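You operate a simulated robot arm through the tools that you are given. There is no shell and no other tool.

You run a simulated robot arm. Do the job below in one go: nothing can be reset, and whatever is moved stays where it is left.

## Task
Run the green-banded nut down its stud, snug it up with its socket and dot the stud's tip.
Fine: socket of the same colour, put back after; blue marker, back in its pot; leave the other studs and nuts. Set down upright: what you pick out, blue marker.

Only the result counts: the job must be done as asked and must still hold three seconds after the hand-in. Knocking over, shifting, dropping, spilling or breaking anything else fails it.

## Robot
A 7-joint arm with a two-finger parallel gripper, fixed in place. Base frame: the origin is at the foot of the arm, x ahead of it, y to its left, z up; the work surface is at about z = 0. Lengths are in m, angles in rad, forces in N, time in s.
With the tool pointing down near the work surface it reaches from about 0.22 to 0.58 m from the base axis. Its first joint turns from -1.152 to 1.152 rad. Payload 2.5 kg.
The TCP is the grasp point between the finger pads, 0.023 m short of the fingertips. In the tool frame z runs along the fingers and y along their closing line. Largest opening 0.094 m; finger width 0.038, thickness 0.01; the body of the gripper, 0.054 by 0.096 m, starts 0.039 m behind the TCP.
Orientation is told as [roll, pitch, yaw] about the base's x, y, z axes, in that order, counted from this pose: with the fingers straight down and closing along the base's y, the tool's x points along the base's -x, its y along +y and its z along -z.

## Interface
- The arm moves only by the tool play_rows. Its argument "increments" is a list of rows, each a list of 7 numbers: the shift along the tool's x, y, z in units of 30 mm (1.0 is 30 mm), then the turn, a rotation vector about the tool's x, y, z in units of 5 degrees (1.0 is 5 degrees), then the finger opening in m, from 0 to 0.094. In form: [[tx, ty, tz, wx, wy, wz, claw], ...]. A call has 1 to 20 rows; each row shifts and turns the commanded pose from where the row before left it, along the tool's axes as they then stand. A call with a number of a shift or a turn outside -1 to 1 is refused whole. Each row takes 0.2 s and may step no farther than 0.05 m and 0.15 rad from the row before; otherwise, or with a gripper value out of range, the whole call is refused. A pose out of reach is approached as far as the arm can. The call stops where the force on the tool passes 40 N (or 10 N more than at its start, if that is more) or the arm is blocked; 0.2 s more then pass. The fingers move at their own pace (about 0.108 m/s each) and stop on an object; they squeeze with about 22 N. The grip force told is the motor's: it shows also when the fingers shut on nothing. Time passes only in rows, and 0.2 s behind the last, so rows that do not move let the fingers close. It gives the time, the measured TCP pose, the force on the tool (base axes), the opening and the grip force at its end, in the units of the frame above (readings bear some noise), with the torque about the TCP (base axes, N m) and any sound that the robot's microphone picked up.
- Cameras (640 x 400 px; columns grow to the right, rows downward): "scene" is fixed at [0.0892, -0.3926, 0.5523]; the picture's right is [0.98, -0.21, 0.00], its down [-0.10, -0.47, -0.87] and it looks along [0.18, 0.86, -0.48] (base axes); focal length 316 px, centre (320, 200). "wrist" rides on the gripper at [0.086, 0.016, -0.075] in the tool frame; the picture's right is [-0.18, 0.98, 0.00], its down [-0.58, -0.11, -0.81] and it looks along [-0.79, -0.15, 0.59] (tool axes); focal length 243 px, centre (320, 200). There is no depth. A picture from a camera that has moved, and an enlarged one, comes with that camera's place and axes in the base frame and with its lens.
- snapshot(camera): a new picture of that camera. It takes no simulated time.
- close_up(camera, box): a new picture of the part [left, top, right, bottom] of that camera's present view, enlarged. It takes no simulated time.
- hand_in(): hands the job in; it is judged then, once.

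Nothing tells you positions but the pictures and the camera data. Unless the task says otherwise, let go and move clear before handing in.

The tools are called as name(argument=value, ...) on one line, values as JSON. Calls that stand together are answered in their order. play_rows: Moves the arm, as the interface text tells. Its arguments: {"type":"object","properties":{"increments":{"type":"array","items":{"type":"array","items":{"type":"number"}}}},"required":["increments"]} The other tools are called the same way: snapshot (camera) takes a picture; close_up (camera, box) takes an enlarged picture of a part of a camera's view; hand_in () hands the job in.

At the start:

```text
clock: 0.0
position: [0.3669, 0.1447, 0.4145]
ee_rot: [0.0, -0.001, 0.0]
contact_force: [0.6, -0.6, 0.5]
wrist_torque: [-0.02, 0.0, 0.0]
opening: 0.0942
finger_force: 0.0
```

scene: 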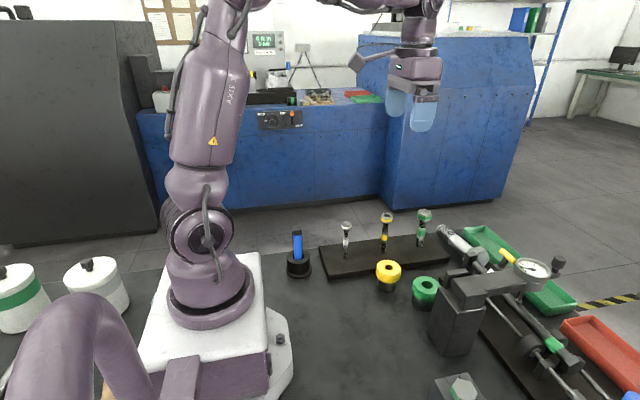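
wrist: 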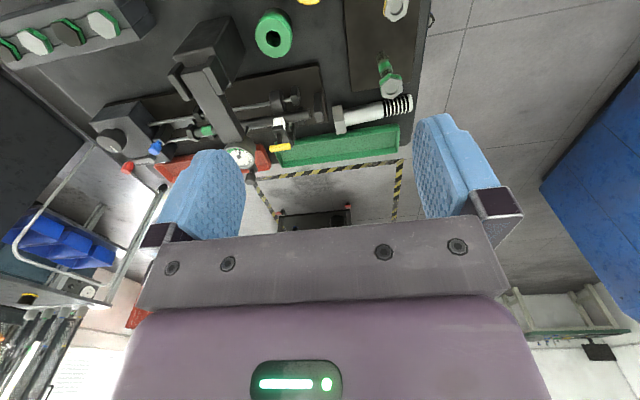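

I see a base plate with three studs carrying nuts (plain, yellow, green bands), yellow and green sockets on the bench, a blue marker in a black pot, and a hydraulic fixture on the right. I'll look closer before moving.

close_up(camera="scene", box=[270, 190, 470, 315])

close_up(camera="scene", box=[400, 200, 640, 400])

close_up(camera="wrist", box=[160, 0, 460, 190])

```text
3.20 times, centred on (370, 252) of scene
camera zoom: at [0.0892, -0.3926, 0.5523], right [0.98, -0.21, 0.0], down [-0.1, -0.47, -0.87], along [0.18, 0.86, -0.48], focal length 1010 px, centre (160, 32)
```

zoom: 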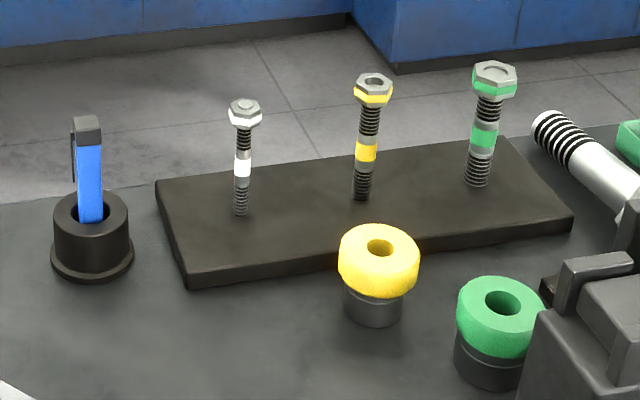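

```text
2.00 times, centred on (520, 300) of scene
camera zoom: at [0.0892, -0.3926, 0.5523], right [0.98, -0.21, 0.0], down [-0.1, -0.47, -0.87], along [0.18, 0.86, -0.48], focal length 631 px, centre (-80, 0)
```

zoom: 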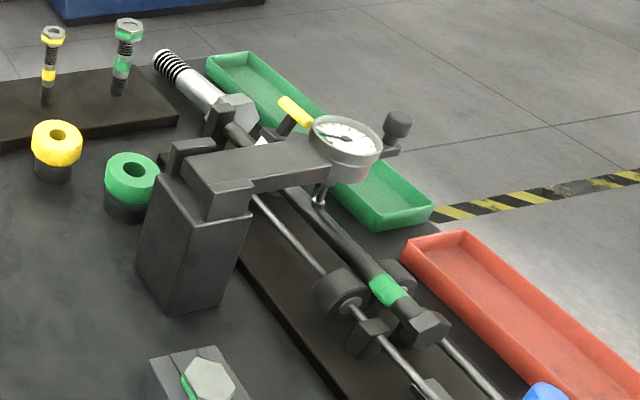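

```text
2.11 times, centred on (310, 95) of wrist
camera zoom: at [0.2814, 0.1632, 0.4895], right [0.18, 0.98, 0.0], down [0.58, -0.11, 0.81], along [0.79, -0.15, -0.59], focal length 511 px, centre (341, 421)
```

zoom: 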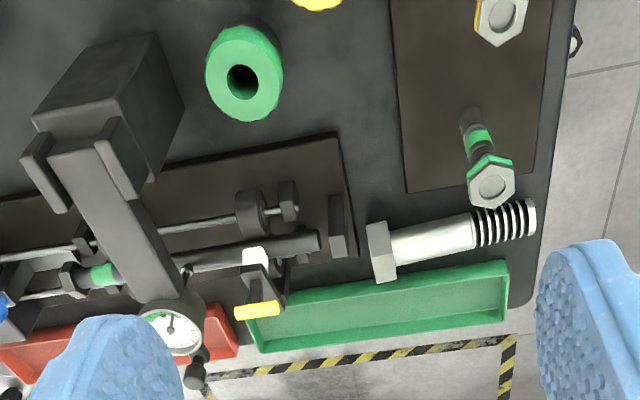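

The green-banded nut is at the top of its stud near (0.497, 0.234, z≈0.137), and the green socket is near (0.425, 0.064). I'll bring the wrist camera nearer to get detail on the nut, stud and tip.

play_rows(increments=[[-0.1, 0.617, 0.91, 0, 0, 0, 0.094], [-0.1, 0.617, 0.91, 0, 0, 0, 0.094], [-0.1, 0.617, 0.91, 0, 0, 0, 0.094], [-0.1, 0.617, 0.91, 0, 0, 0, 0.094], [-0.1, 0.617, 0.91, 0, 0, 0, 0.094], [-0.1, 0.617, 0.91, 0, 0, 0, 0.094], [0, 0, 0, 0, 0, 0, 0.094]])

snapshot(camera="wrist")

snapshot(camera="scene")

```text
clock: 1.6
position: [0.3865, 0.258, 0.2506]
ee_rot: [-0.001, 0.0, 0.0]
contact_force: [0.3, 0.3, 0.1]
wrist_torque: [0.02, -0.01, -0.05]
opening: 0.0942
finger_force: 0.1
```

```text
taken
camera wrist: at [0.3002, 0.2747, 0.3249], right [0.18, 0.98, 0.0], down [0.58, -0.11, 0.81], along [0.79, -0.15, -0.59], focal length 243 px, centre (320, 200)
```

wrist: 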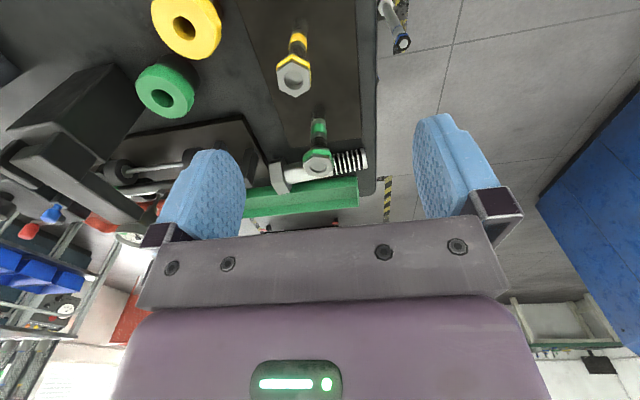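

```text
taken
```

scene: 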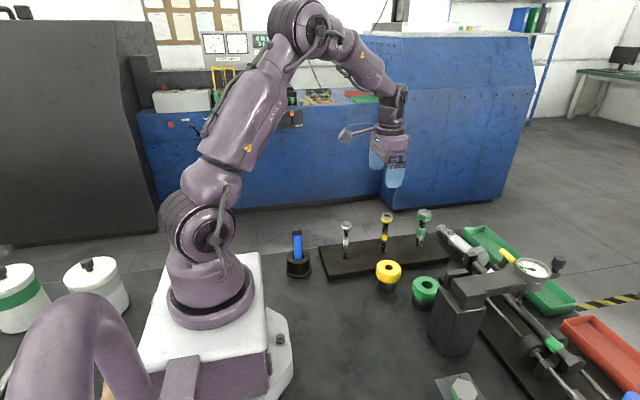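

close_up(camera="wrist", box=[265, 90, 385, 190])

close_up(camera="scene", box=[395, 195, 465, 255])

close_up(camera="scene", box=[400, 260, 460, 320])

close_up(camera="scene", box=[270, 220, 330, 290])

close_up(camera="wrist", box=[100, 0, 260, 130])

```text
4.00 times, centred on (325, 140) of wrist
camera zoom: at [0.3002, 0.2747, 0.3249], right [0.18, 0.98, 0.0], down [0.58, -0.11, 0.81], along [0.79, -0.15, -0.59], focal length 970 px, centre (300, 440)
```

zoom: 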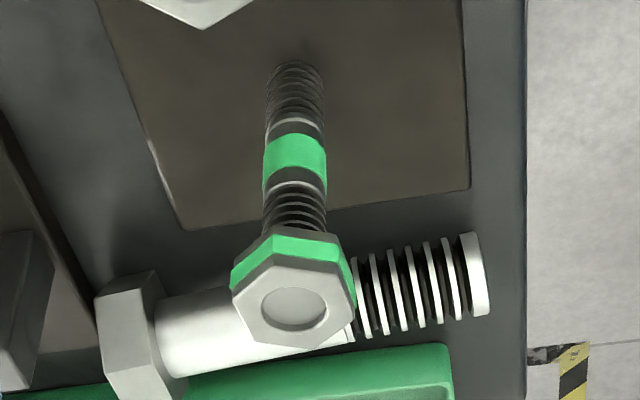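

```text
6.67 times, centred on (430, 225) of scene
camera zoom: at [0.0892, -0.3926, 0.5523], right [0.98, -0.21, 0.0], down [-0.1, -0.47, -0.87], along [0.18, 0.86, -0.48], focal length 2104 px, centre (-413, 33)
```

zoom: 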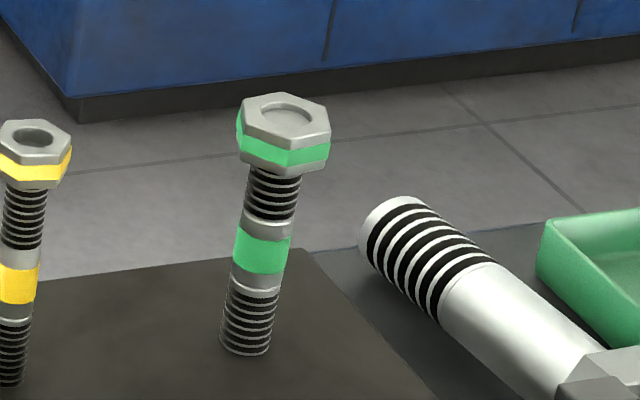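

```text
6.67 times, centred on (430, 290) of scene
camera zoom: at [0.0892, -0.3926, 0.5523], right [0.98, -0.21, 0.0], down [-0.1, -0.47, -0.87], along [0.18, 0.86, -0.48], focal length 2104 px, centre (-413, -400)
```

zoom: 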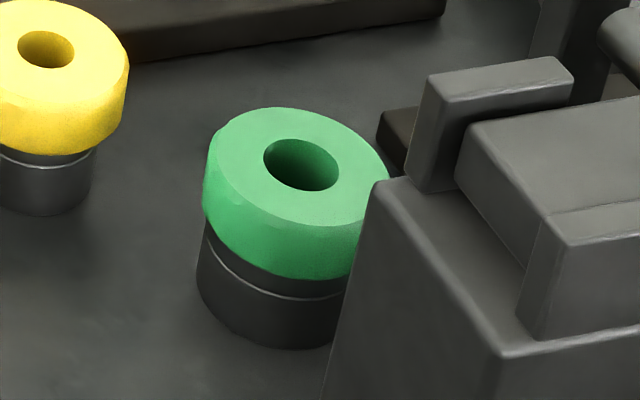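

```text
5.71 times, centred on (300, 255) of scene
camera zoom: at [0.0892, -0.3926, 0.5523], right [0.98, -0.21, 0.0], down [-0.1, -0.47, -0.87], along [0.18, 0.86, -0.48], focal length 1803 px, centre (434, -114)
```

zoom: 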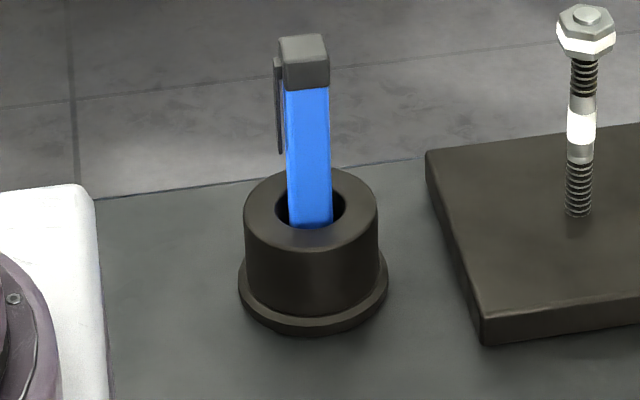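

```text
3.08 times, centred on (180, 65) of wrist
camera zoom: at [0.3002, 0.2747, 0.3249], right [0.18, 0.98, 0.0], down [0.58, -0.11, 0.81], along [0.79, -0.15, -0.59], focal length 746 px, centre (751, 615)
```

zoom: 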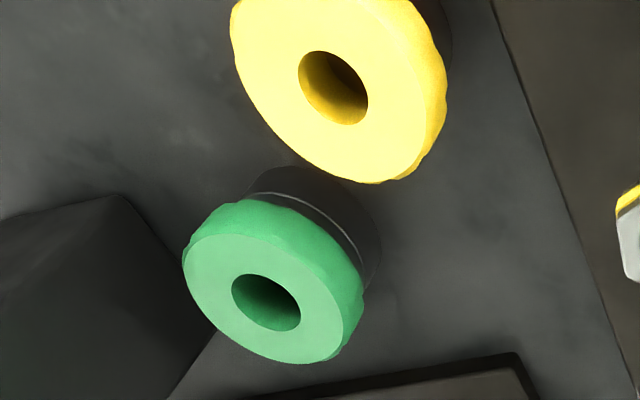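

The nut is flush with the stud tip, a collar with a green band lies about 30 mm below it, and the stud stands at about (0.497, 0.234). The socket has a bored top and stands around 60 mm tall. I'll go above the stud at a safe height and find out how far the wrist can turn.

play_rows(increments=[[-0.92, -0.2, 0, 0, 0, 0, 0.094], [-0.92, -0.2, 0, 0, 0, 0, 0.094], [-0.92, -0.2, 0, 0, 0, 0, 0.094], [-0.92, -0.2, 0, 0, 0, 0, 0.094], [0, 0, 0, 0, 0, 1, 0.094], [0, 0, 0, 0, 0, 1, 0.094], [0, 0, 0, 0, 0, 1, 0.094], [0, 0, 0, 0, 0, 1, 0.094], [0, 0, 0, 0, 0, 1, 0.094], [0, 0, 0, 0, 0, 1, 0.094], [0, 0, 0, 0, 0, 1, 0.094], [0, 0, 0, 0, 0, 1, 0.094], [0, 0, 0, 0, 0, 1, 0.094], [0, 0, 0, 0, 0, 1, 0.094], [0, 0, 0, 0, 0, 1, 0.094], [0, 0, 0, 0, 0, 1, 0.094], [0, 0, 0, 0, 0, 1, 0.094], [0, 0, 0, 0, 0, 1, 0.094], [0, 0, 0, 0, 0, 1, 0.094], [0, 0, 0, 0, 0, 1, 0.094]])

snapshot(camera="wrist")

snapshot(camera="scene")

```text
clock: 5.8
position: [0.4964, 0.2342, 0.252]
ee_rot: [-0.001, 0.001, -1.398]
contact_force: [-0.2, 0.4, -0.5]
wrist_torque: [0.01, 0.02, -0.02]
opening: 0.0939
finger_force: 0.2
```

```text
taken
camera wrist: at [0.4977, 0.3225, 0.326], right [1.0, -0.01, 0.0], down [-0.01, -0.59, 0.81], along [-0.01, -0.81, -0.59], focal length 243 px, centre (320, 200)
```

wrist: 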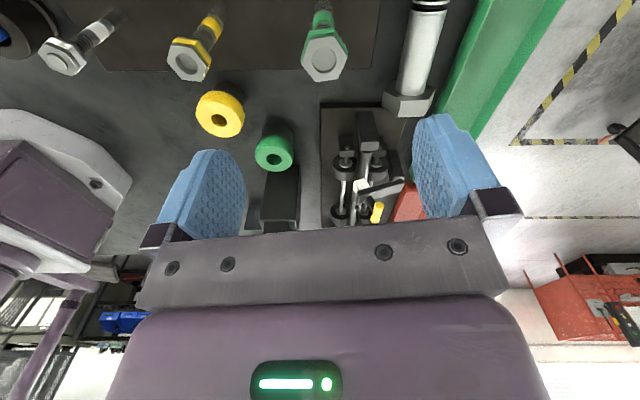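

```text
taken
```

scene: 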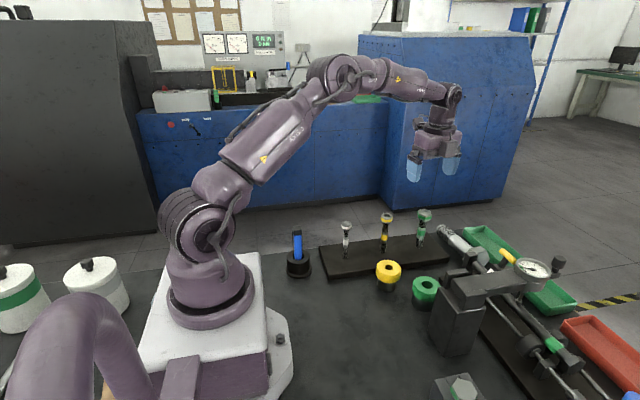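

The wrist turned 80° clockwise freely. I'll keep turning to look for its limit.

play_rows(increments=[[0, 0, 0, 0, 0, 1, 0.094], [0, 0, 0, 0, 0, 1, 0.094], [0, 0, 0, 0, 0, 1, 0.094], [0, 0, 0, 0, 0, 1, 0.094], [0, 0, 0, 0, 0, 1, 0.094], [0, 0, 0, 0, 0, 1, 0.094], [0, 0, 0, 0, 0, 1, 0.094], [0, 0, 0, 0, 0, 1, 0.094], [0, 0, 0, 0, 0, 1, 0.094], [0, 0, 0, 0, 0, 1, 0.094], [0, 0, 0, 0, 0, 1, 0.094], [0, 0, 0, 0, 0, 1, 0.094], [0, 0, 0, 0, 0, 1, 0.094], [0, 0, 0, 0, 0, 1, 0.094], [0, 0, 0, 0, 0, 1, 0.094], [0, 0, 0, 0, 0, 1, 0.094]])

close_up(camera="wrist", box=[0, 0, 640, 400])

snapshot(camera="scene")

```text
clock: 9.2
position: [0.4967, 0.2333, 0.2506]
ee_rot: [0.001, -0.001, -2.795]
contact_force: [-0.1, 0.4, -0.5]
wrist_torque: [-0.01, 0.02, -0.03]
opening: 0.094
finger_force: 0.0
```

```text
1.00 times, centred on (320, 200) of wrist (not enlarged: the box is as wide or as high as the picture)
camera zoom: at [0.5831, 0.2485, 0.3257], right [0.16, -0.99, 0.0], down [-0.58, -0.1, 0.81], along [-0.8, -0.13, -0.59], focal length 243 px, centre (320, 200)
```

zoom: 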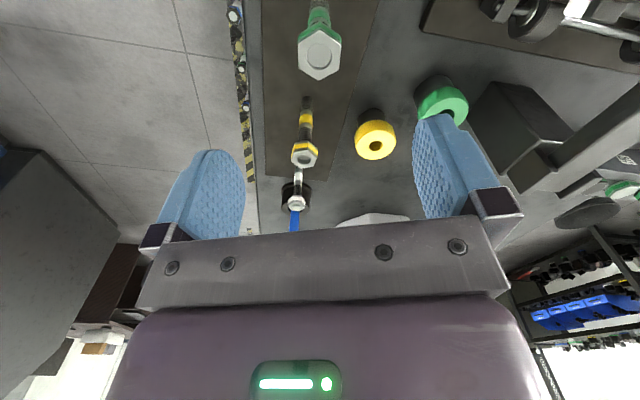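

```text
taken
```

scene: 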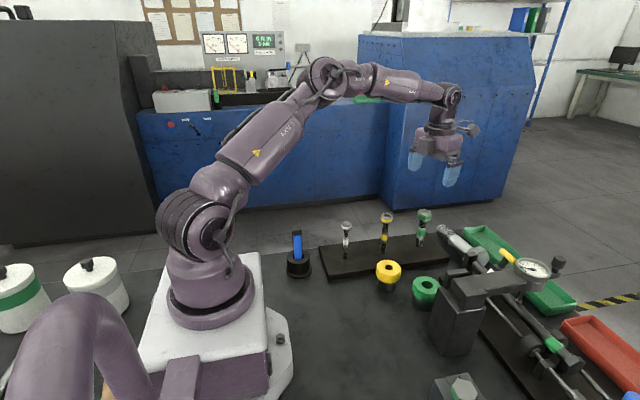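

Still turning freely at 160°. Continuing to find the limit.

play_rows(increments=[[0, 0, 0, 0, 0, 1, 0.094], [0, 0, 0, 0, 0, 1, 0.094], [0, 0, 0, 0, 0, 1, 0.094], [0, 0, 0, 0, 0, 1, 0.094], [0, 0, 0, 0, 0, 1, 0.094], [0, 0, 0, 0, 0, 1, 0.094], [0, 0, 0, 0, 0, 1, 0.094], [0, 0, 0, 0, 0, 1, 0.094], [0, 0, 0, 0, 0, 1, 0.094], [0, 0, 0, 0, 0, 1, 0.094], [0, 0, 0, 0, 0, 1, 0.094], [0, 0, 0, 0, 0, 1, 0.094], [0, 0, 0, 0, 0, 1, 0.094], [0, 0, 0, 0, 0, 1, 0.094]])

snapshot(camera="wrist")

```text
clock: 12.2
position: [0.4965, 0.2346, 0.2509]
ee_rot: [-0.001, 0.001, -3.052]
contact_force: [0.4, 0.1, 0.2]
wrist_torque: [0.03, 0.01, 0.01]
opening: 0.0942
finger_force: 0.0
out of reach, approached as far as the arm can: row 4, 5, 6, 7, 8, 9, 10, 11, 12, 13, 14
```

```text
taken
camera wrist: at [0.5833, 0.2257, 0.3256], right [-0.1, -1.0, 0.0], down [-0.59, 0.06, 0.81], along [-0.8, 0.08, -0.59], focal length 243 px, centre (320, 200)
```

wrist: 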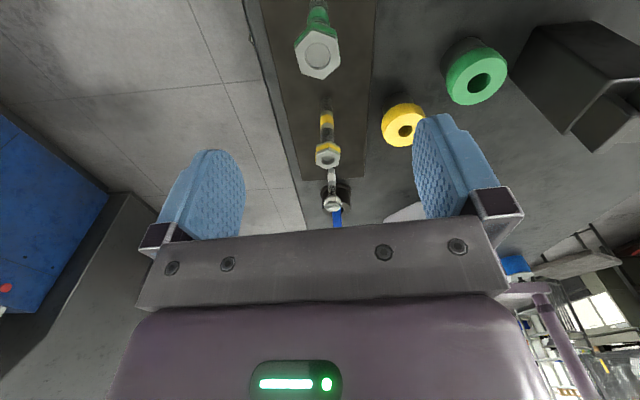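

The clockwise limit here is about −3.05 rad. Now I'll turn back to −π/2 yaw, so the fingers close along x and the camera is clear of the post, before going to the socket.

play_rows(increments=[[0, 0, 0, 0, 0, -1, 0.094], [0, 0, 0, 0, 0, -1, 0.094], [0, 0, 0, 0, 0, -1, 0.094], [0, 0, 0, 0, 0, -1, 0.094], [0, 0, 0, 0, 0, -1, 0.094], [0, 0, 0, 0, 0, -1, 0.094], [0, 0, 0, 0, 0, -1, 0.094], [0, 0, 0, 0, 0, -1, 0.094], [0, 0, 0, 0, 0, -1, 0.094], [0, 0, 0, 0, 0, -1, 0.094], [0, 0, 0, 0, 0, -1, 0.094], [0, 0, 0, 0, 0, -1, 0.094], [0, 0, 0, 0, 0, -1, 0.094], [0, 0, 0, 0, 0, -1, 0.094], [0, 0, 0, 0, 0, -1, 0.094], [0, 0, 0, 0, 0, -1, 0.094], [0, 0, 0, 0, 0, -1, 0.094]])

```text
clock: 15.8
position: [0.4959, 0.2338, 0.2524]
ee_rot: [0.0, -0.001, -1.569]
contact_force: [-0.2, -0.5, 0.5]
wrist_torque: [-0.01, 0.01, 0.0]
opening: 0.094
finger_force: 0.0
```

The commanded pose clamps at the limit, which is convenient. I'm now at −π/2 yaw, moving over the green socket and stopping high to look.

play_rows(increments=[[-0.814, -0.345, 0, 0, 0, 0, 0.094], [-0.814, -0.345, 0, 0, 0, 0, 0.094], [-0.814, -0.345, 0, 0, 0, 0, 0.094], [-0.814, -0.345, 0, 0, 0, 0, 0.094], [-0.814, -0.345, 0, 0, 0, 0, 0.094], [-0.814, -0.345, 0, 0, 0, 0, 0.094], [-0.814, -0.345, 0, 0, 0, 0, 0.094], [0, 0, 1, 0, 0, 0, 0.094], [0, 0, 1, 0, 0, 0, 0.094], [0, 0, 0, 0, 0, 0, 0.094]])

snapshot(camera="wrist")

snapshot(camera="scene")

```text
clock: 18.0
position: [0.4257, 0.0648, 0.1917]
ee_rot: [0.001, 0.0, -1.569]
contact_force: [-0.8, -0.6, 0.0]
wrist_torque: [0.01, 0.0, 0.0]
opening: 0.0941
finger_force: 0.1
```

```text
taken
camera wrist: at [0.4411, 0.1503, 0.2658], right [0.98, -0.18, 0.0], down [-0.11, -0.58, 0.81], along [-0.15, -0.79, -0.59], focal length 243 px, centre (320, 200)
```

wrist: 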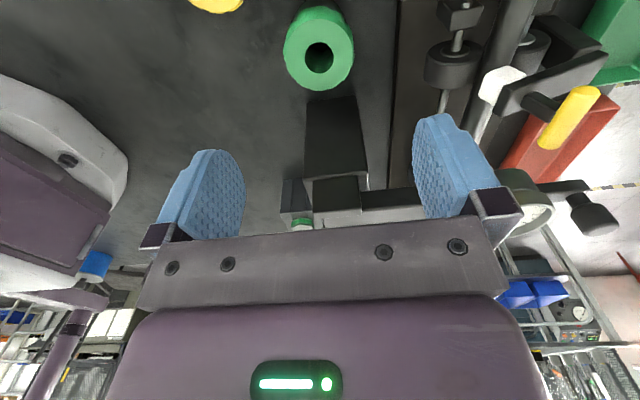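

```text
taken
```

scene: 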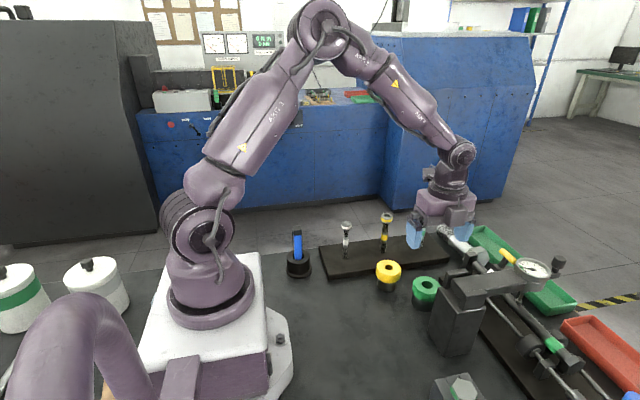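

The socket is nearly dead centre under the gripper. A zoom will let me refine its position and check clearance to the post.

close_up(camera="wrist", box=[240, 0, 400, 100])

close_up(camera="wrist", box=[150, 80, 490, 240])

```text
4.00 times, centred on (320, 50) of wrist
camera zoom: at [0.4411, 0.1503, 0.2658], right [0.98, -0.18, 0.0], down [-0.11, -0.58, 0.81], along [-0.15, -0.79, -0.59], focal length 970 px, centre (320, 800)
```

zoom: 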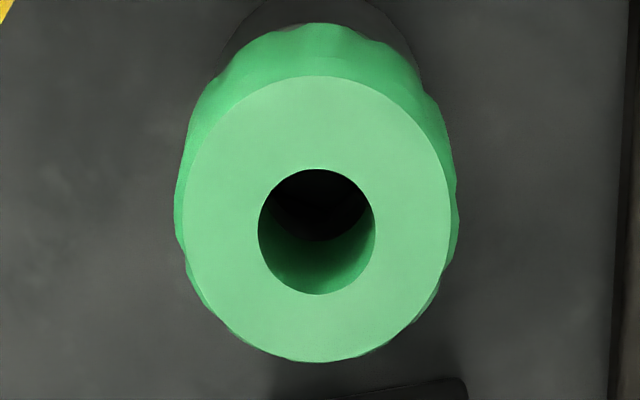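

```text
1.88 times, centred on (320, 160) of wrist
camera zoom: at [0.4411, 0.1503, 0.2658], right [0.98, -0.18, 0.0], down [-0.11, -0.58, 0.81], along [-0.15, -0.79, -0.59], focal length 457 px, centre (320, 275)
```

zoom: 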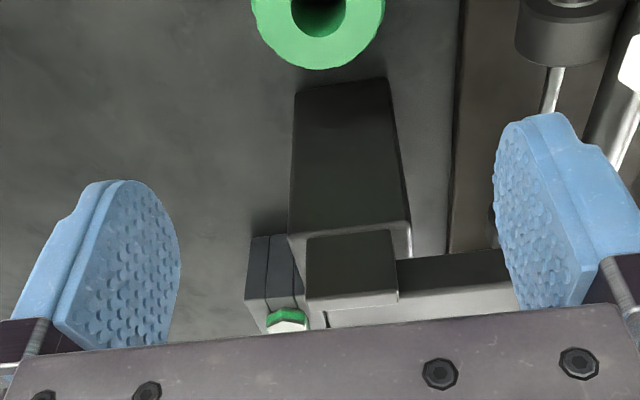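

The socket centre is at (0.424, 0.064), the collar is about 56 mm across, and the post face is well clear at y≈−0.01. I'll descend around the collar now with the fingers open.

play_rows(increments=[[-0.03, -0.057, 0.8, 0, 0, 0, 0.094], [0, 0, 0.9, 0, 0, 0, 0.094], [0, 0, 0.9, 0, 0, 0, 0.094], [0, 0, 0.9, 0, 0, 0, 0.094], [0, 0, 0.6, 0, 0, 0, 0.094], [0, 0, 0.29, 0, 0, 0, 0.094], [0, 0, 0, 0, 0, 0, 0.094]])

snapshot(camera="wrist")

close_up(camera="scene", box=[360, 180, 520, 320])

```text
clock: 19.6
position: [0.4246, 0.0606, 0.0571]
ee_rot: [0.0, 0.0, -1.569]
contact_force: [0.6, -0.9, -0.2]
wrist_torque: [-0.02, 0.02, 0.01]
opening: 0.0942
finger_force: 0.1
```

```text
taken
camera wrist: at [0.4393, 0.1482, 0.1326], right [0.98, -0.18, 0.0], down [-0.11, -0.58, 0.81], along [-0.15, -0.79, -0.59], focal length 243 px, centre (320, 200)
```

wrist: 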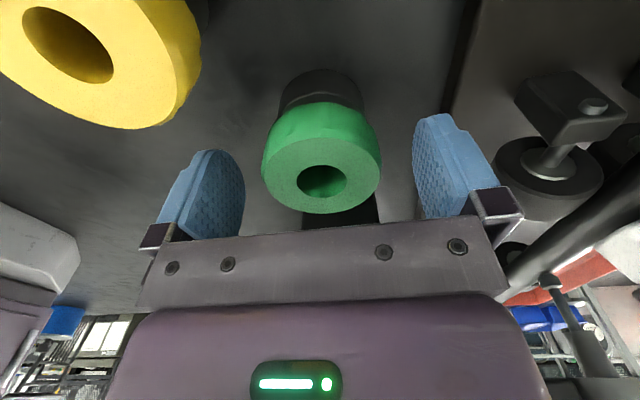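

```text
2.86 times, centred on (440, 250) of scene
camera zoom: at [0.0892, -0.3926, 0.5523], right [0.98, -0.21, 0.0], down [-0.1, -0.47, -0.87], along [0.18, 0.86, -0.48], focal length 902 px, centre (-23, 57)
```

zoom: 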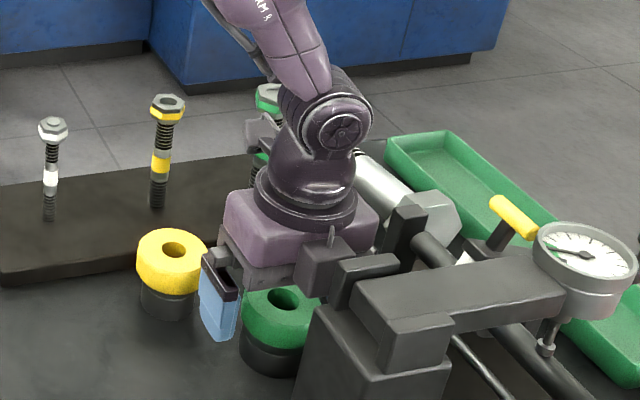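

The socket is centred between the fingers. Closing on the collar.

play_rows(increments=[[0, 0, 0, 0, 0, 0, 0.02], [0, 0, 0, 0, 0, 0, 0.02], [0, 0, 0, 0, 0, 0, 0.02], [0, 0, 0, 0, 0, 0, 0.02]])

snapshot(camera="wrist")

```text
clock: 20.6
position: [0.4231, 0.0605, 0.0581]
ee_rot: [0.001, -0.001, -1.569]
contact_force: [1.1, 0.3, -1.4]
wrist_torque: [0.01, 0.02, 0.02]
opening: 0.056
finger_force: 21.6
```

```text
taken
camera wrist: at [0.4392, 0.1483, 0.1328], right [0.98, -0.18, 0.0], down [-0.11, -0.58, 0.81], along [-0.15, -0.79, -0.59], focal length 243 px, centre (320, 200)
```

wrist: 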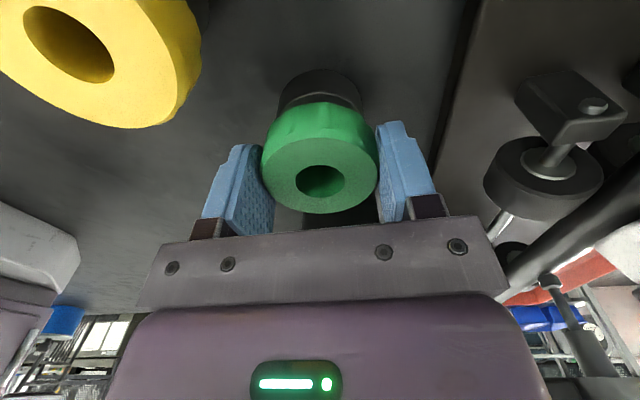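

Gripped at 56 mm with 21.6 N. Lifting straight up.

play_rows(increments=[[0, 0, -0.5, 0, 0, 0, 0.02], [0, 0, -0.9, 0, 0, 0, 0.02], [0, 0, -0.9, 0, 0, 0, 0.02], [0, 0, -0.9, 0, 0, 0, 0.02], [0, 0, -0.9, 0, 0, 0, 0.02], [0, 0, -0.9, 0, 0, 0, 0.02], [0, 0, -0.9, 0, 0, 0, 0.02], [0, 0, -0.7, 0, 0, 0, 0.02], [0, 0, 0, 0, 0, 0, 0.02]])

snapshot(camera="wrist")

snapshot(camera="scene")

```text
clock: 22.6
position: [0.4232, 0.0601, 0.2588]
ee_rot: [-0.001, 0.001, -1.571]
contact_force: [0.2, -0.5, -3.2]
wrist_torque: [-0.03, -0.01, 0.02]
opening: 0.0559
finger_force: 21.8
```

```text
taken
camera wrist: at [0.4392, 0.147, 0.3328], right [0.98, -0.18, 0.0], down [-0.11, -0.58, 0.81], along [-0.15, -0.79, -0.59], focal length 243 px, centre (320, 200)
```

wrist: 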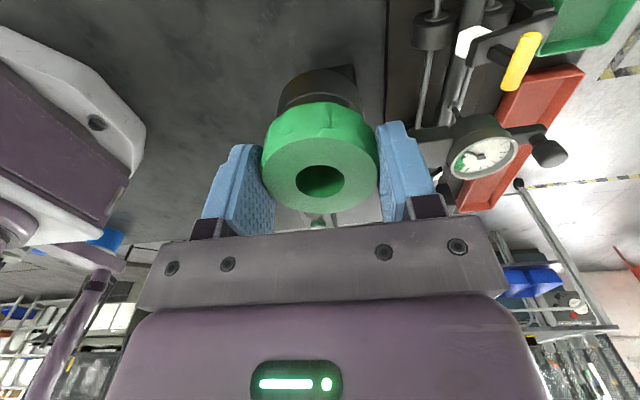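

```text
taken
```

scene: 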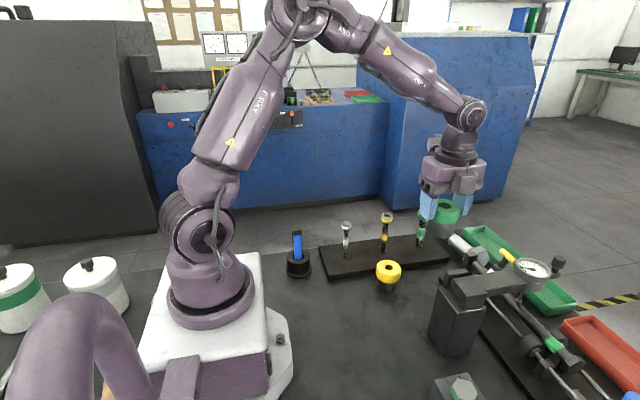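

Socket held, weighing about 3 N. I'll carry it above the green stud at a safe height and turn counter-clockwise for a long stroke later.

play_rows(increments=[[0.8333, 0.3657, 0, 0, 0, 0, 0.02], [0.8333, 0.3657, 0, 0, 0, 0, 0.02], [0.8333, 0.3657, 0, 0, 0, 0, 0.02], [0.8333, 0.3657, 0, 0, 0, 0, 0.02], [0.8333, 0.3657, 0, 0, 0, 0, 0.02], [0.8333, 0.3657, 0, 0, 0, 0, 0.02], [0.8333, 0.3657, 0, 0, 0, 0, 0.02], [0, 0, 0, 0, 0, 0, 0.02]])

close_up(camera="wrist", box=[240, 0, 400, 100])

close_up(camera="scene", box=[360, 130, 500, 260])

```text
clock: 24.4
position: [0.5008, 0.2358, 0.2573]
ee_rot: [0.001, 0.0, -1.569]
contact_force: [0.4, 0.3, -2.0]
wrist_torque: [-0.01, -0.01, 0.03]
opening: 0.0559
finger_force: 22.5
```

```text
4.00 times, centred on (320, 50) of wrist
camera zoom: at [0.5167, 0.3232, 0.3314], right [0.98, -0.18, 0.0], down [-0.11, -0.58, 0.81], along [-0.15, -0.79, -0.59], focal length 970 px, centre (320, 800)
```

zoom: 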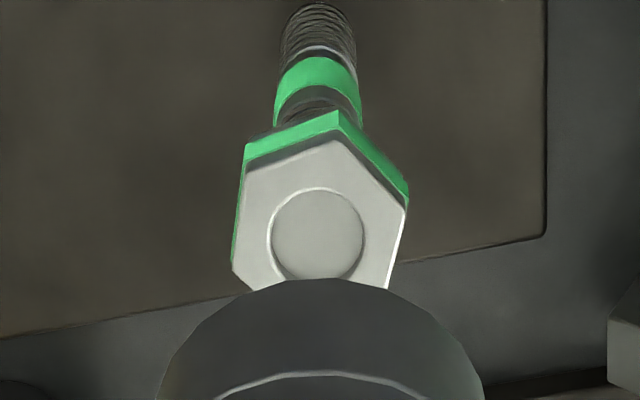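

```text
3.08 times, centred on (430, 195) of scene
camera zoom: at [0.0892, -0.3926, 0.5523], right [0.98, -0.21, 0.0], down [-0.1, -0.47, -0.87], along [0.18, 0.86, -0.49], focal length 971 px, centre (-18, 215)
```

zoom: 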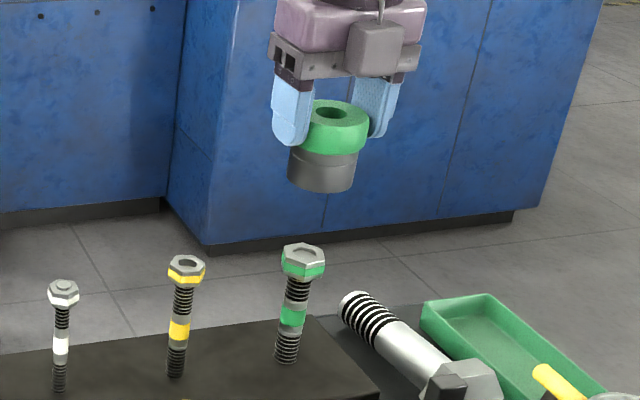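

The stud axis is at about (0.500, 0.237), right under the socket, and the nut top is at z≈0.129. I'll wind the wrist counter-clockwise here to get a long clockwise stroke.

play_rows(increments=[[0, 0, 0, 0, 0, -1, 0.02], [0, 0, 0, 0, 0, -1, 0.02], [0, 0, 0, 0, 0, -1, 0.02], [0, 0, 0, 0, 0, -1, 0.02], [0, 0, 0, 0, 0, -1, 0.02], [0, 0, 0, 0, 0, -1, 0.02], [0, 0, 0, 0, 0, -1, 0.02], [0, 0, 0, 0, 0, -1, 0.02], [0, 0, 0, 0, 0, -1, 0.02], [0, 0, 0, 0, 0, -1, 0.02], [0, 0, 0, 0, 0, -1, 0.02], [0, 0, 0, 0, 0, -1, 0.02], [0, 0, 0, 0, 0, -1, 0.02], [0, 0, 0, 0, 0, -1, 0.02], [0, 0, 0, 0, 0, -1, 0.02], [0, 0, 0, 0, 0, -1, 0.02], [0, 0, 0, 0, 0, -1, 0.02], [0, 0, 0, 0, 0, -1, 0.02]])

close_up(camera="wrist", box=[240, 0, 400, 100])

close_up(camera="scene", box=[360, 130, 500, 260])

```text
clock: 28.2
position: [0.4998, 0.2357, 0.2572]
ee_rot: [0.0, 0.001, 0.002]
contact_force: [0.6, 0.4, -2.6]
wrist_torque: [-0.04, 0.02, 0.01]
opening: 0.0557
finger_force: 21.5
```

```text
4.00 times, centred on (320, 50) of wrist
camera zoom: at [0.4132, 0.2529, 0.3317], right [0.18, 0.98, 0.0], down [0.58, -0.11, 0.81], along [0.79, -0.15, -0.59], focal length 970 px, centre (320, 800)
```

zoom: 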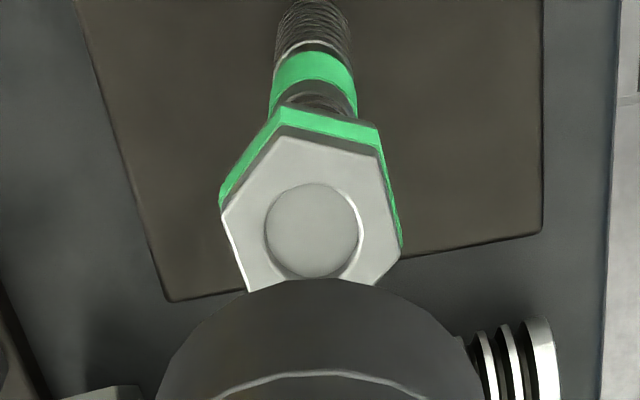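

```text
3.08 times, centred on (430, 195) of scene
camera zoom: at [0.0892, -0.3926, 0.5523], right [0.98, -0.21, 0.0], down [-0.1, -0.47, -0.87], along [0.18, 0.86, -0.49], focal length 971 px, centre (-18, 215)
```

zoom: 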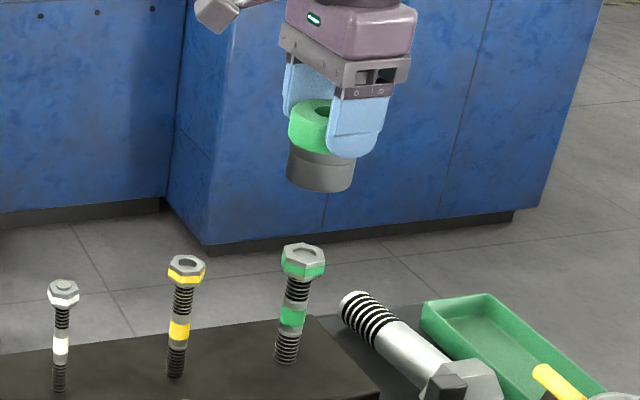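

The stud sits 1.4 mm toward −y of my axis. I'll correct that and wind further counter-clockwise.

play_rows(increments=[[0.01, -0.047, 0, 0, 0, 0, 0.02], [0, 0, 0, 0, 0, -1, 0.02], [0, 0, 0, 0, 0, -1, 0.02], [0, 0, 0, 0, 0, -1, 0.02], [0, 0, 0, 0, 0, -1, 0.02], [0, 0, 0, 0, 0, -1, 0.02], [0, 0, 0, 0, 0, -1, 0.02], [0, 0, 0, 0, 0, -1, 0.02], [0, 0, 0, 0, 0, -1, 0.02], [0, 0, 0, 0, 0, -1, 0.02], [0, 0, 0, 0, 0, -1, 0.02], [0, 0, 0, 0, 0, -1, 0.02], [0, 0, 0, 0, 0, -1, 0.02], [0, 0, 0, 0, 0, -1, 0.02], [0, 0, 0, 0, 0, -1, 0.02], [0, 0, 0, 0, 0, -1, 0.02], [0, 0, 0, 0, 0, -1, 0.02], [0, 0, 0, 0, 0, -1, 0.02], [0, 0, 0, 0, 0, -1, 0.02]])

close_up(camera="wrist", box=[240, 0, 400, 100])

snapshot(camera="scene")

```text
clock: 32.2
position: [0.4993, 0.2335, 0.2572]
ee_rot: [-0.002, 0.0, 1.573]
contact_force: [0.6, -0.5, -3.7]
wrist_torque: [0.01, 0.01, -0.02]
opening: 0.056
finger_force: 21.8
```

```text
4.00 times, centred on (320, 50) of wrist
camera zoom: at [0.483, 0.1489, 0.3317], right [-0.98, 0.18, 0.0], down [0.11, 0.58, 0.81], along [0.15, 0.79, -0.59], focal length 970 px, centre (320, 800)
```

zoom: 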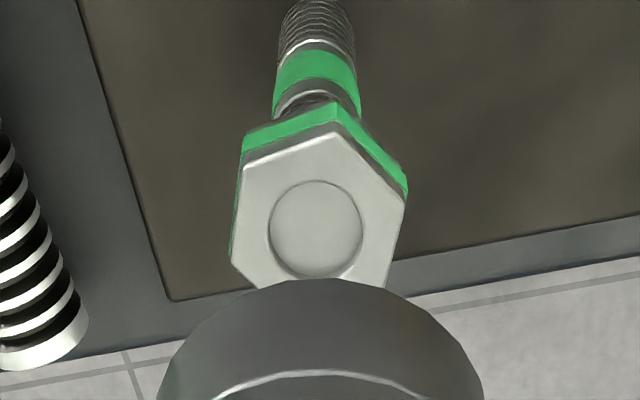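

```text
taken
```

scene: 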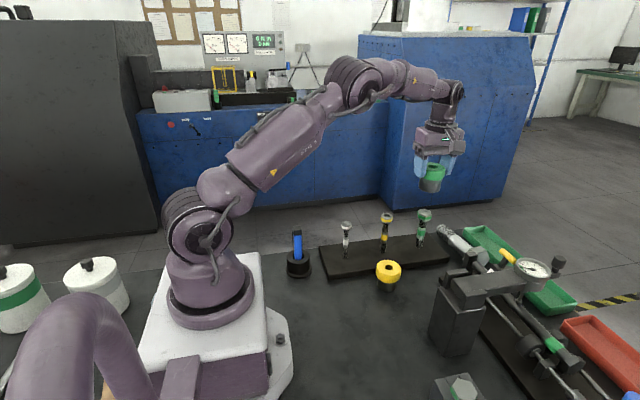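

Alignment of the stud with the tool axis looks within half a millimetre. Next I'll check how well the socket itself is centred in the grip.

close_up(camera="wrist", box=[240, 60, 400, 220])

close_up(camera="scene", box=[400, 140, 470, 260])

```text
2.50 times, centred on (320, 140) of wrist
camera zoom: at [0.483, 0.1489, 0.3317], right [-0.98, 0.18, 0.0], down [0.11, 0.58, 0.81], along [0.15, 0.79, -0.59], focal length 606 px, centre (320, 350)
```

zoom: 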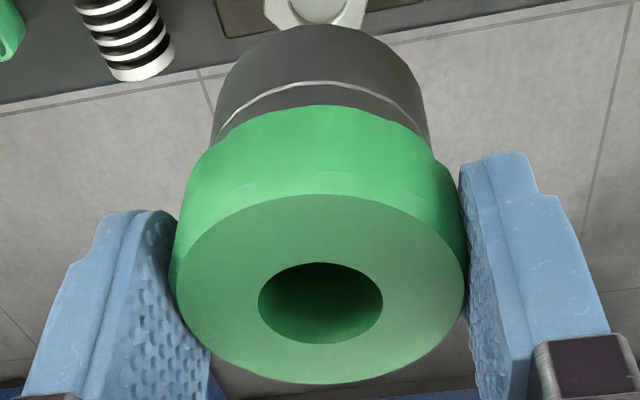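

```text
3.33 times, centred on (435, 200) of scene
camera zoom: at [0.0892, -0.3926, 0.5523], right [0.98, -0.21, 0.0], down [-0.1, -0.47, -0.87], along [0.18, 0.86, -0.49], focal length 1052 px, centre (-63, 200)
```

zoom: 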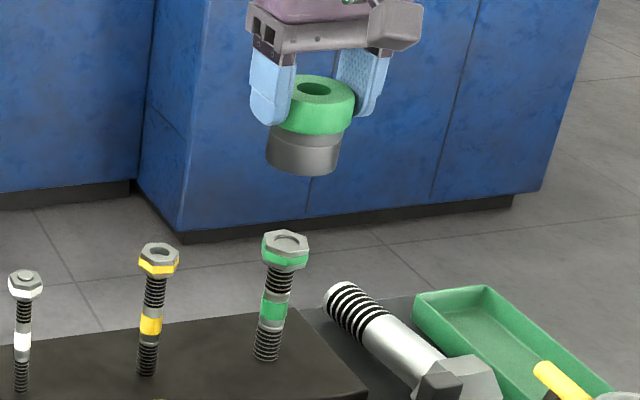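

The socket is centred in the grip within about 1 mm. I'll wind counter-clockwise further for the longest stroke.

play_rows(increments=[[0, 0, 0, 0, 0, -1, 0.02], [0, 0, 0, 0, 0, -1, 0.02], [0, 0, 0, 0, 0, -1, 0.02], [0, 0, 0, 0, 0, -1, 0.02], [0, 0, 0, 0, 0, -1, 0.02], [0, 0, 0, 0, 0, -1, 0.02], [0, 0, 0, 0, 0, -1, 0.02], [0, 0, 0, 0, 0, -1, 0.02], [0, 0, 0, 0, 0, -1, 0.02], [0, 0, 0, 0, 0, -1, 0.02], [0, 0, 0, 0, 0, -1, 0.02], [0, 0, 0, 0, 0, -1, 0.02], [0, 0, 0, 0, 0, -1, 0.02], [0, 0, 0, 0, 0, -1, 0.02], [0, 0, 0, 0, 0, -1, 0.02], [0, 0, 0, 0, 0, -1, 0.02], [0, 0, 0, 0, 0, -1, 0.02], [0, 0, 0, 0, 0, -1, 0.02]])

close_up(camera="wrist", box=[240, 0, 400, 100])

close_up(camera="scene", box=[400, 140, 470, 260])

```text
clock: 36.0
position: [0.4998, 0.235, 0.2568]
ee_rot: [0.001, 0.0, -3.139]
contact_force: [0.0, 0.2, -3.4]
wrist_torque: [-0.01, -0.01, 0.0]
opening: 0.0562
finger_force: 22.1
```

```text
4.00 times, centred on (320, 50) of wrist
camera zoom: at [0.586, 0.22, 0.332], right [-0.18, -0.98, 0.0], down [-0.58, 0.11, 0.81], along [-0.79, 0.15, -0.59], focal length 970 px, centre (320, 800)
```

zoom: 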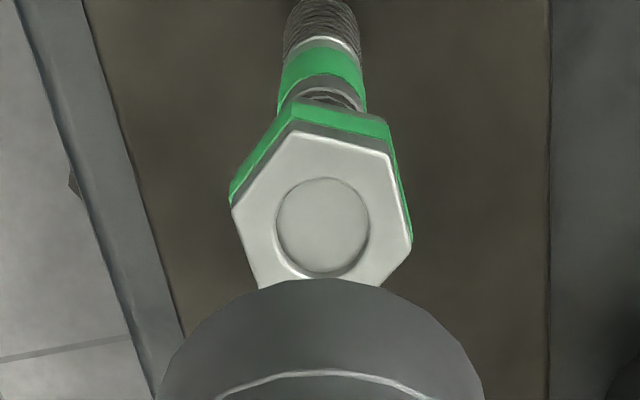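

```text
3.33 times, centred on (435, 200) of scene
camera zoom: at [0.0892, -0.3926, 0.5523], right [0.98, -0.21, 0.0], down [-0.1, -0.47, -0.87], along [0.18, 0.86, -0.49], focal length 1052 px, centre (-63, 200)
```

zoom: 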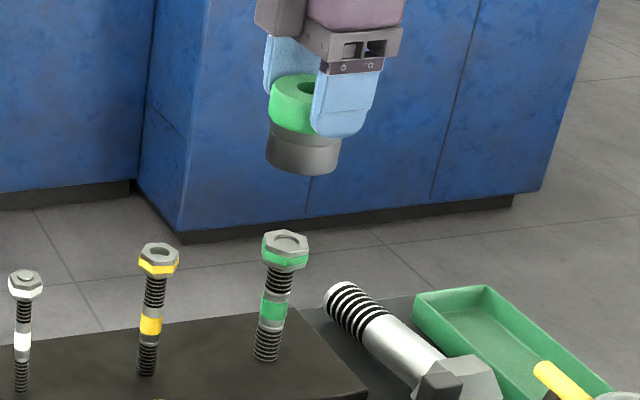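

Axis alignment is good to under a millimetre, and the yaw is now +π with a full turn of clockwise travel ahead. I'll descend to just above the nut.

play_rows(increments=[[0.017, 0.01, 0.8, 0, 0, 0, 0.02], [0, 0, 0.8, 0, 0, 0, 0.02], [0, 0, 0.5, 0, 0, 0, 0.02], [0, 0, 0.1, 0, 0, 0, 0.02], [0, 0, 0, 0, 0, 0, 0.02]])

close_up(camera="scene", box=[400, 160, 470, 260])

snapshot(camera="wrist")

```text
clock: 37.2
position: [0.502, 0.234, 0.1908]
ee_rot: [0.0, 0.001, -3.141]
contact_force: [0.2, 0.4, -3.5]
wrist_torque: [-0.01, 0.01, 0.0]
opening: 0.0559
finger_force: 22.5
```

```text
4.00 times, centred on (435, 210) of scene
camera zoom: at [0.0892, -0.3926, 0.5523], right [0.98, -0.21, 0.0], down [-0.1, -0.47, -0.87], along [0.18, 0.86, -0.49], focal length 1262 px, centre (-140, 160)
```

zoom: 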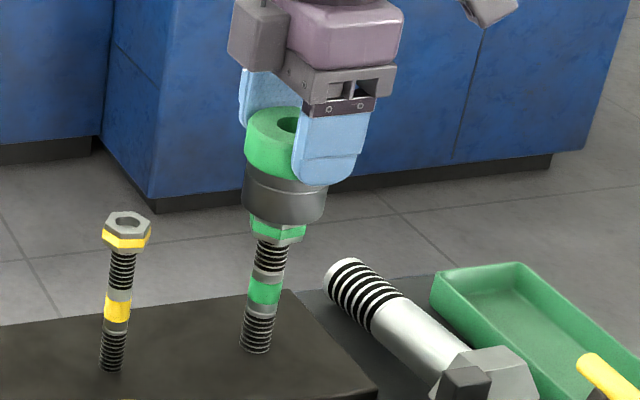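

```text
taken
camera wrist: at [0.5871, 0.219, 0.2654], right [-0.18, -0.98, 0.0], down [-0.58, 0.11, 0.81], along [-0.79, 0.15, -0.59], focal length 243 px, centre (320, 200)
```

wrist: 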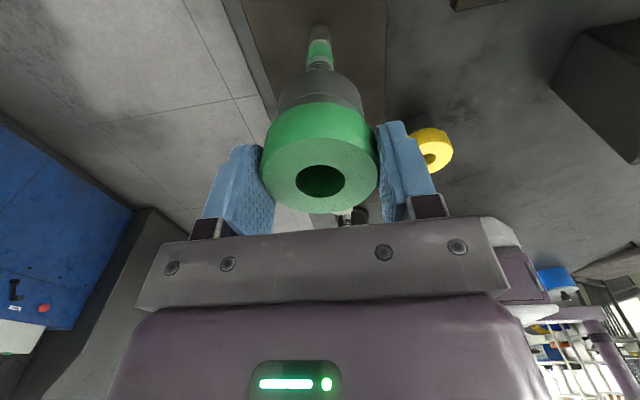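

Let me look closer at the socket versus the nut from the scene camera before contact.

close_up(camera="scene", box=[410, 185, 450, 255])

close_up(camera="wrist", box=[260, 10, 390, 110])

```text
5.71 times, centred on (430, 220) of scene
camera zoom: at [0.0892, -0.3926, 0.5523], right [0.98, -0.21, 0.0], down [-0.1, -0.47, -0.87], along [0.18, 0.86, -0.49], focal length 1803 px, centre (-309, 86)
```

zoom: 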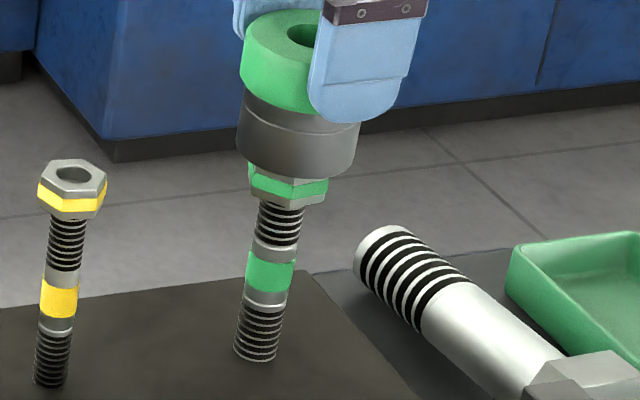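

```text
4.00 times, centred on (325, 60) of wrist
camera zoom: at [0.5871, 0.219, 0.2654], right [-0.18, -0.98, 0.0], down [-0.58, 0.11, 0.81], along [-0.79, 0.15, -0.59], focal length 970 px, centre (300, 760)
```

zoom: 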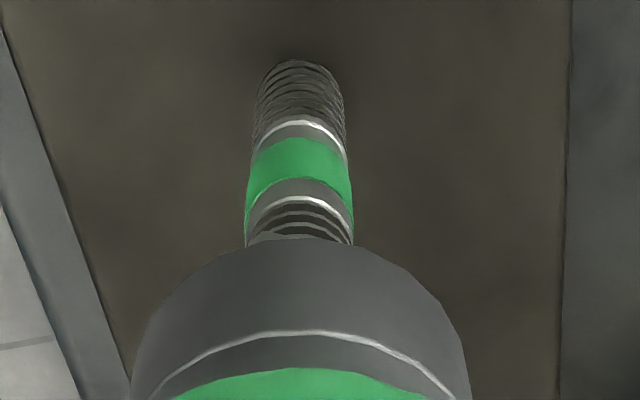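

The socket looks about 1.5 mm toward +x relative to the stud. I'll correct for that and lower gently.

play_rows(increments=[[-0.045, 0, 0, 0, 0, 0, 0.02], [0, 0, 0.04, 0, 0, 0, 0.02], [0, 0, 0.04, 0, 0, 0, 0.02], [0, 0, 0.04, 0, 0, 0, 0.02], [0, 0, 0.04, 0, 0, 0, 0.02], [0, 0, 0, 0, 0, 0, 0.02]])

close_up(camera="scene", box=[410, 185, 450, 255])

```text
clock: 38.6
position: [0.4989, 0.2349, 0.1878]
ee_rot: [0.001, 0.001, -3.142]
contact_force: [-5.9, -4.2, 13.9]
wrist_torque: [-0.23, 0.32, -0.02]
opening: 0.056
finger_force: 22.1
```

```text
5.71 times, centred on (430, 220) of scene
camera zoom: at [0.0891, -0.3926, 0.5523], right [0.98, -0.21, 0.0], down [-0.1, -0.47, -0.87], along [0.18, 0.86, -0.48], focal length 1803 px, centre (-309, 86)
```

zoom: 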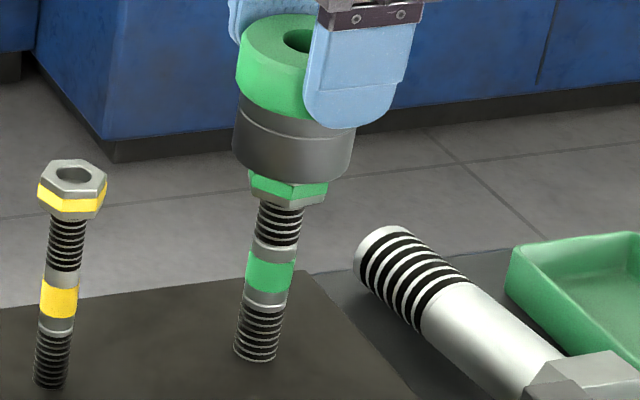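

The socket rim is resting on the nut with about 17 N and a sideways push toward −x/−y. I'll ease that way slightly and turn clockwise under a light preload to find the hex.

play_rows(increments=[[-0.025, 0.018, -0.01, 0, 0, 0, 0.02], [0, 0, 0, 0, 0, 0, 0.02]])

```text
clock: 39.2
position: [0.4989, 0.2351, 0.1884]
ee_rot: [-0.003, 0.006, -3.14]
contact_force: [0.4, 0.4, 17.1]
wrist_torque: [-0.08, 0.0, -0.03]
opening: 0.056
finger_force: 22.0
```

The side forces vanished, so the socket is centred on the nut. Now turning clockwise in small bites.

play_rows(increments=[[0, 0, 0, 0, 0, 1, 0.02], [0, 0, 0, 0, 0, 1, 0.02], [0, 0, 0, 0, 0, 1, 0.02], [0, 0, 0, 0, 0, 1, 0.02], [0, 0, 0, 0, 0, 0, 0.02]])

close_up(camera="scene", box=[410, 185, 450, 255])

```text
clock: 40.4
position: [0.4986, 0.2337, 0.1879]
ee_rot: [-0.001, 0.0, 2.792]
contact_force: [0.5, 3.7, 11.0]
wrist_torque: [0.31, -0.24, -0.01]
opening: 0.0559
finger_force: 21.6
```

```text
5.71 times, centred on (430, 220) of scene
camera zoom: at [0.0891, -0.3926, 0.5523], right [0.98, -0.21, 0.0], down [-0.1, -0.47, -0.87], along [0.18, 0.86, -0.48], focal length 1803 px, centre (-309, 86)
```

zoom: 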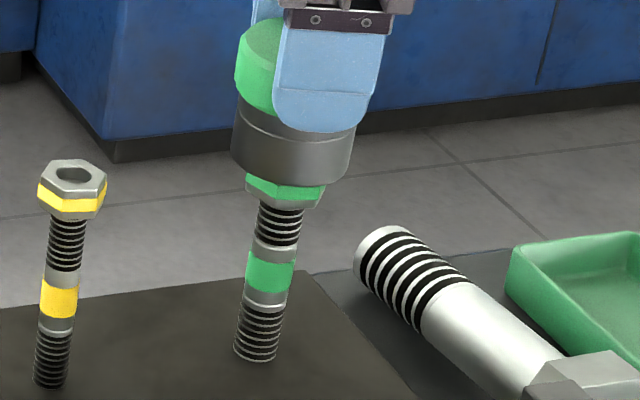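

close_up(camera="scene", box=[418, 205, 438, 235])

play_rows(increments=[[0, 0, -0.02, 0, 0, 0, 0.02], [0, 0, 0, 0, 0, 1, 0.02], [0, 0, 0, 0, 0, 1, 0.02], [0, 0, 0, 0, 0, 0, 0.02]])

close_up(camera="scene", box=[418, 205, 438, 235])

```text
13.33 times, centred on (428, 220) of scene
camera zoom: at [0.0891, -0.3926, 0.5523], right [0.98, -0.21, 0.0], down [-0.1, -0.47, -0.87], along [0.18, 0.86, -0.48], focal length 4208 px, centre (-1120, -67)
```

zoom: 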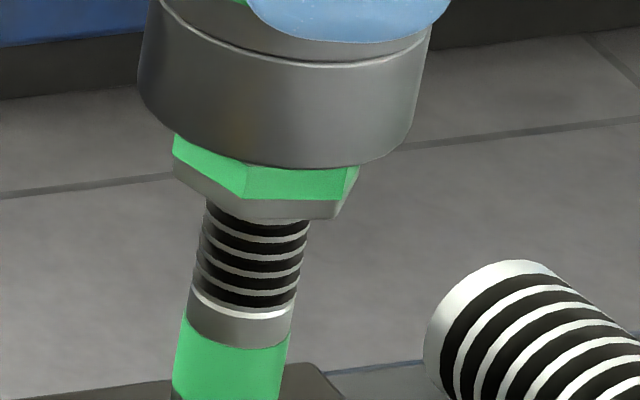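

```text
clock: 41.4
position: [0.4973, 0.2337, 0.188]
ee_rot: [0.004, -0.001, 2.617]
contact_force: [-1.2, -0.4, -0.9]
wrist_torque: [0.02, -0.02, -0.01]
opening: 0.056
finger_force: 22.1
```

```text
13.33 times, centred on (428, 220) of scene
camera zoom: at [0.0892, -0.3926, 0.5523], right [0.98, -0.21, 0.0], down [-0.1, -0.47, -0.87], along [0.18, 0.86, -0.48], focal length 4208 px, centre (-1120, -67)
```

zoom: 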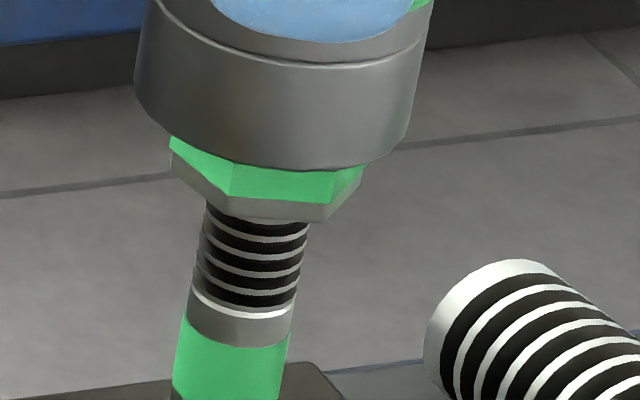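

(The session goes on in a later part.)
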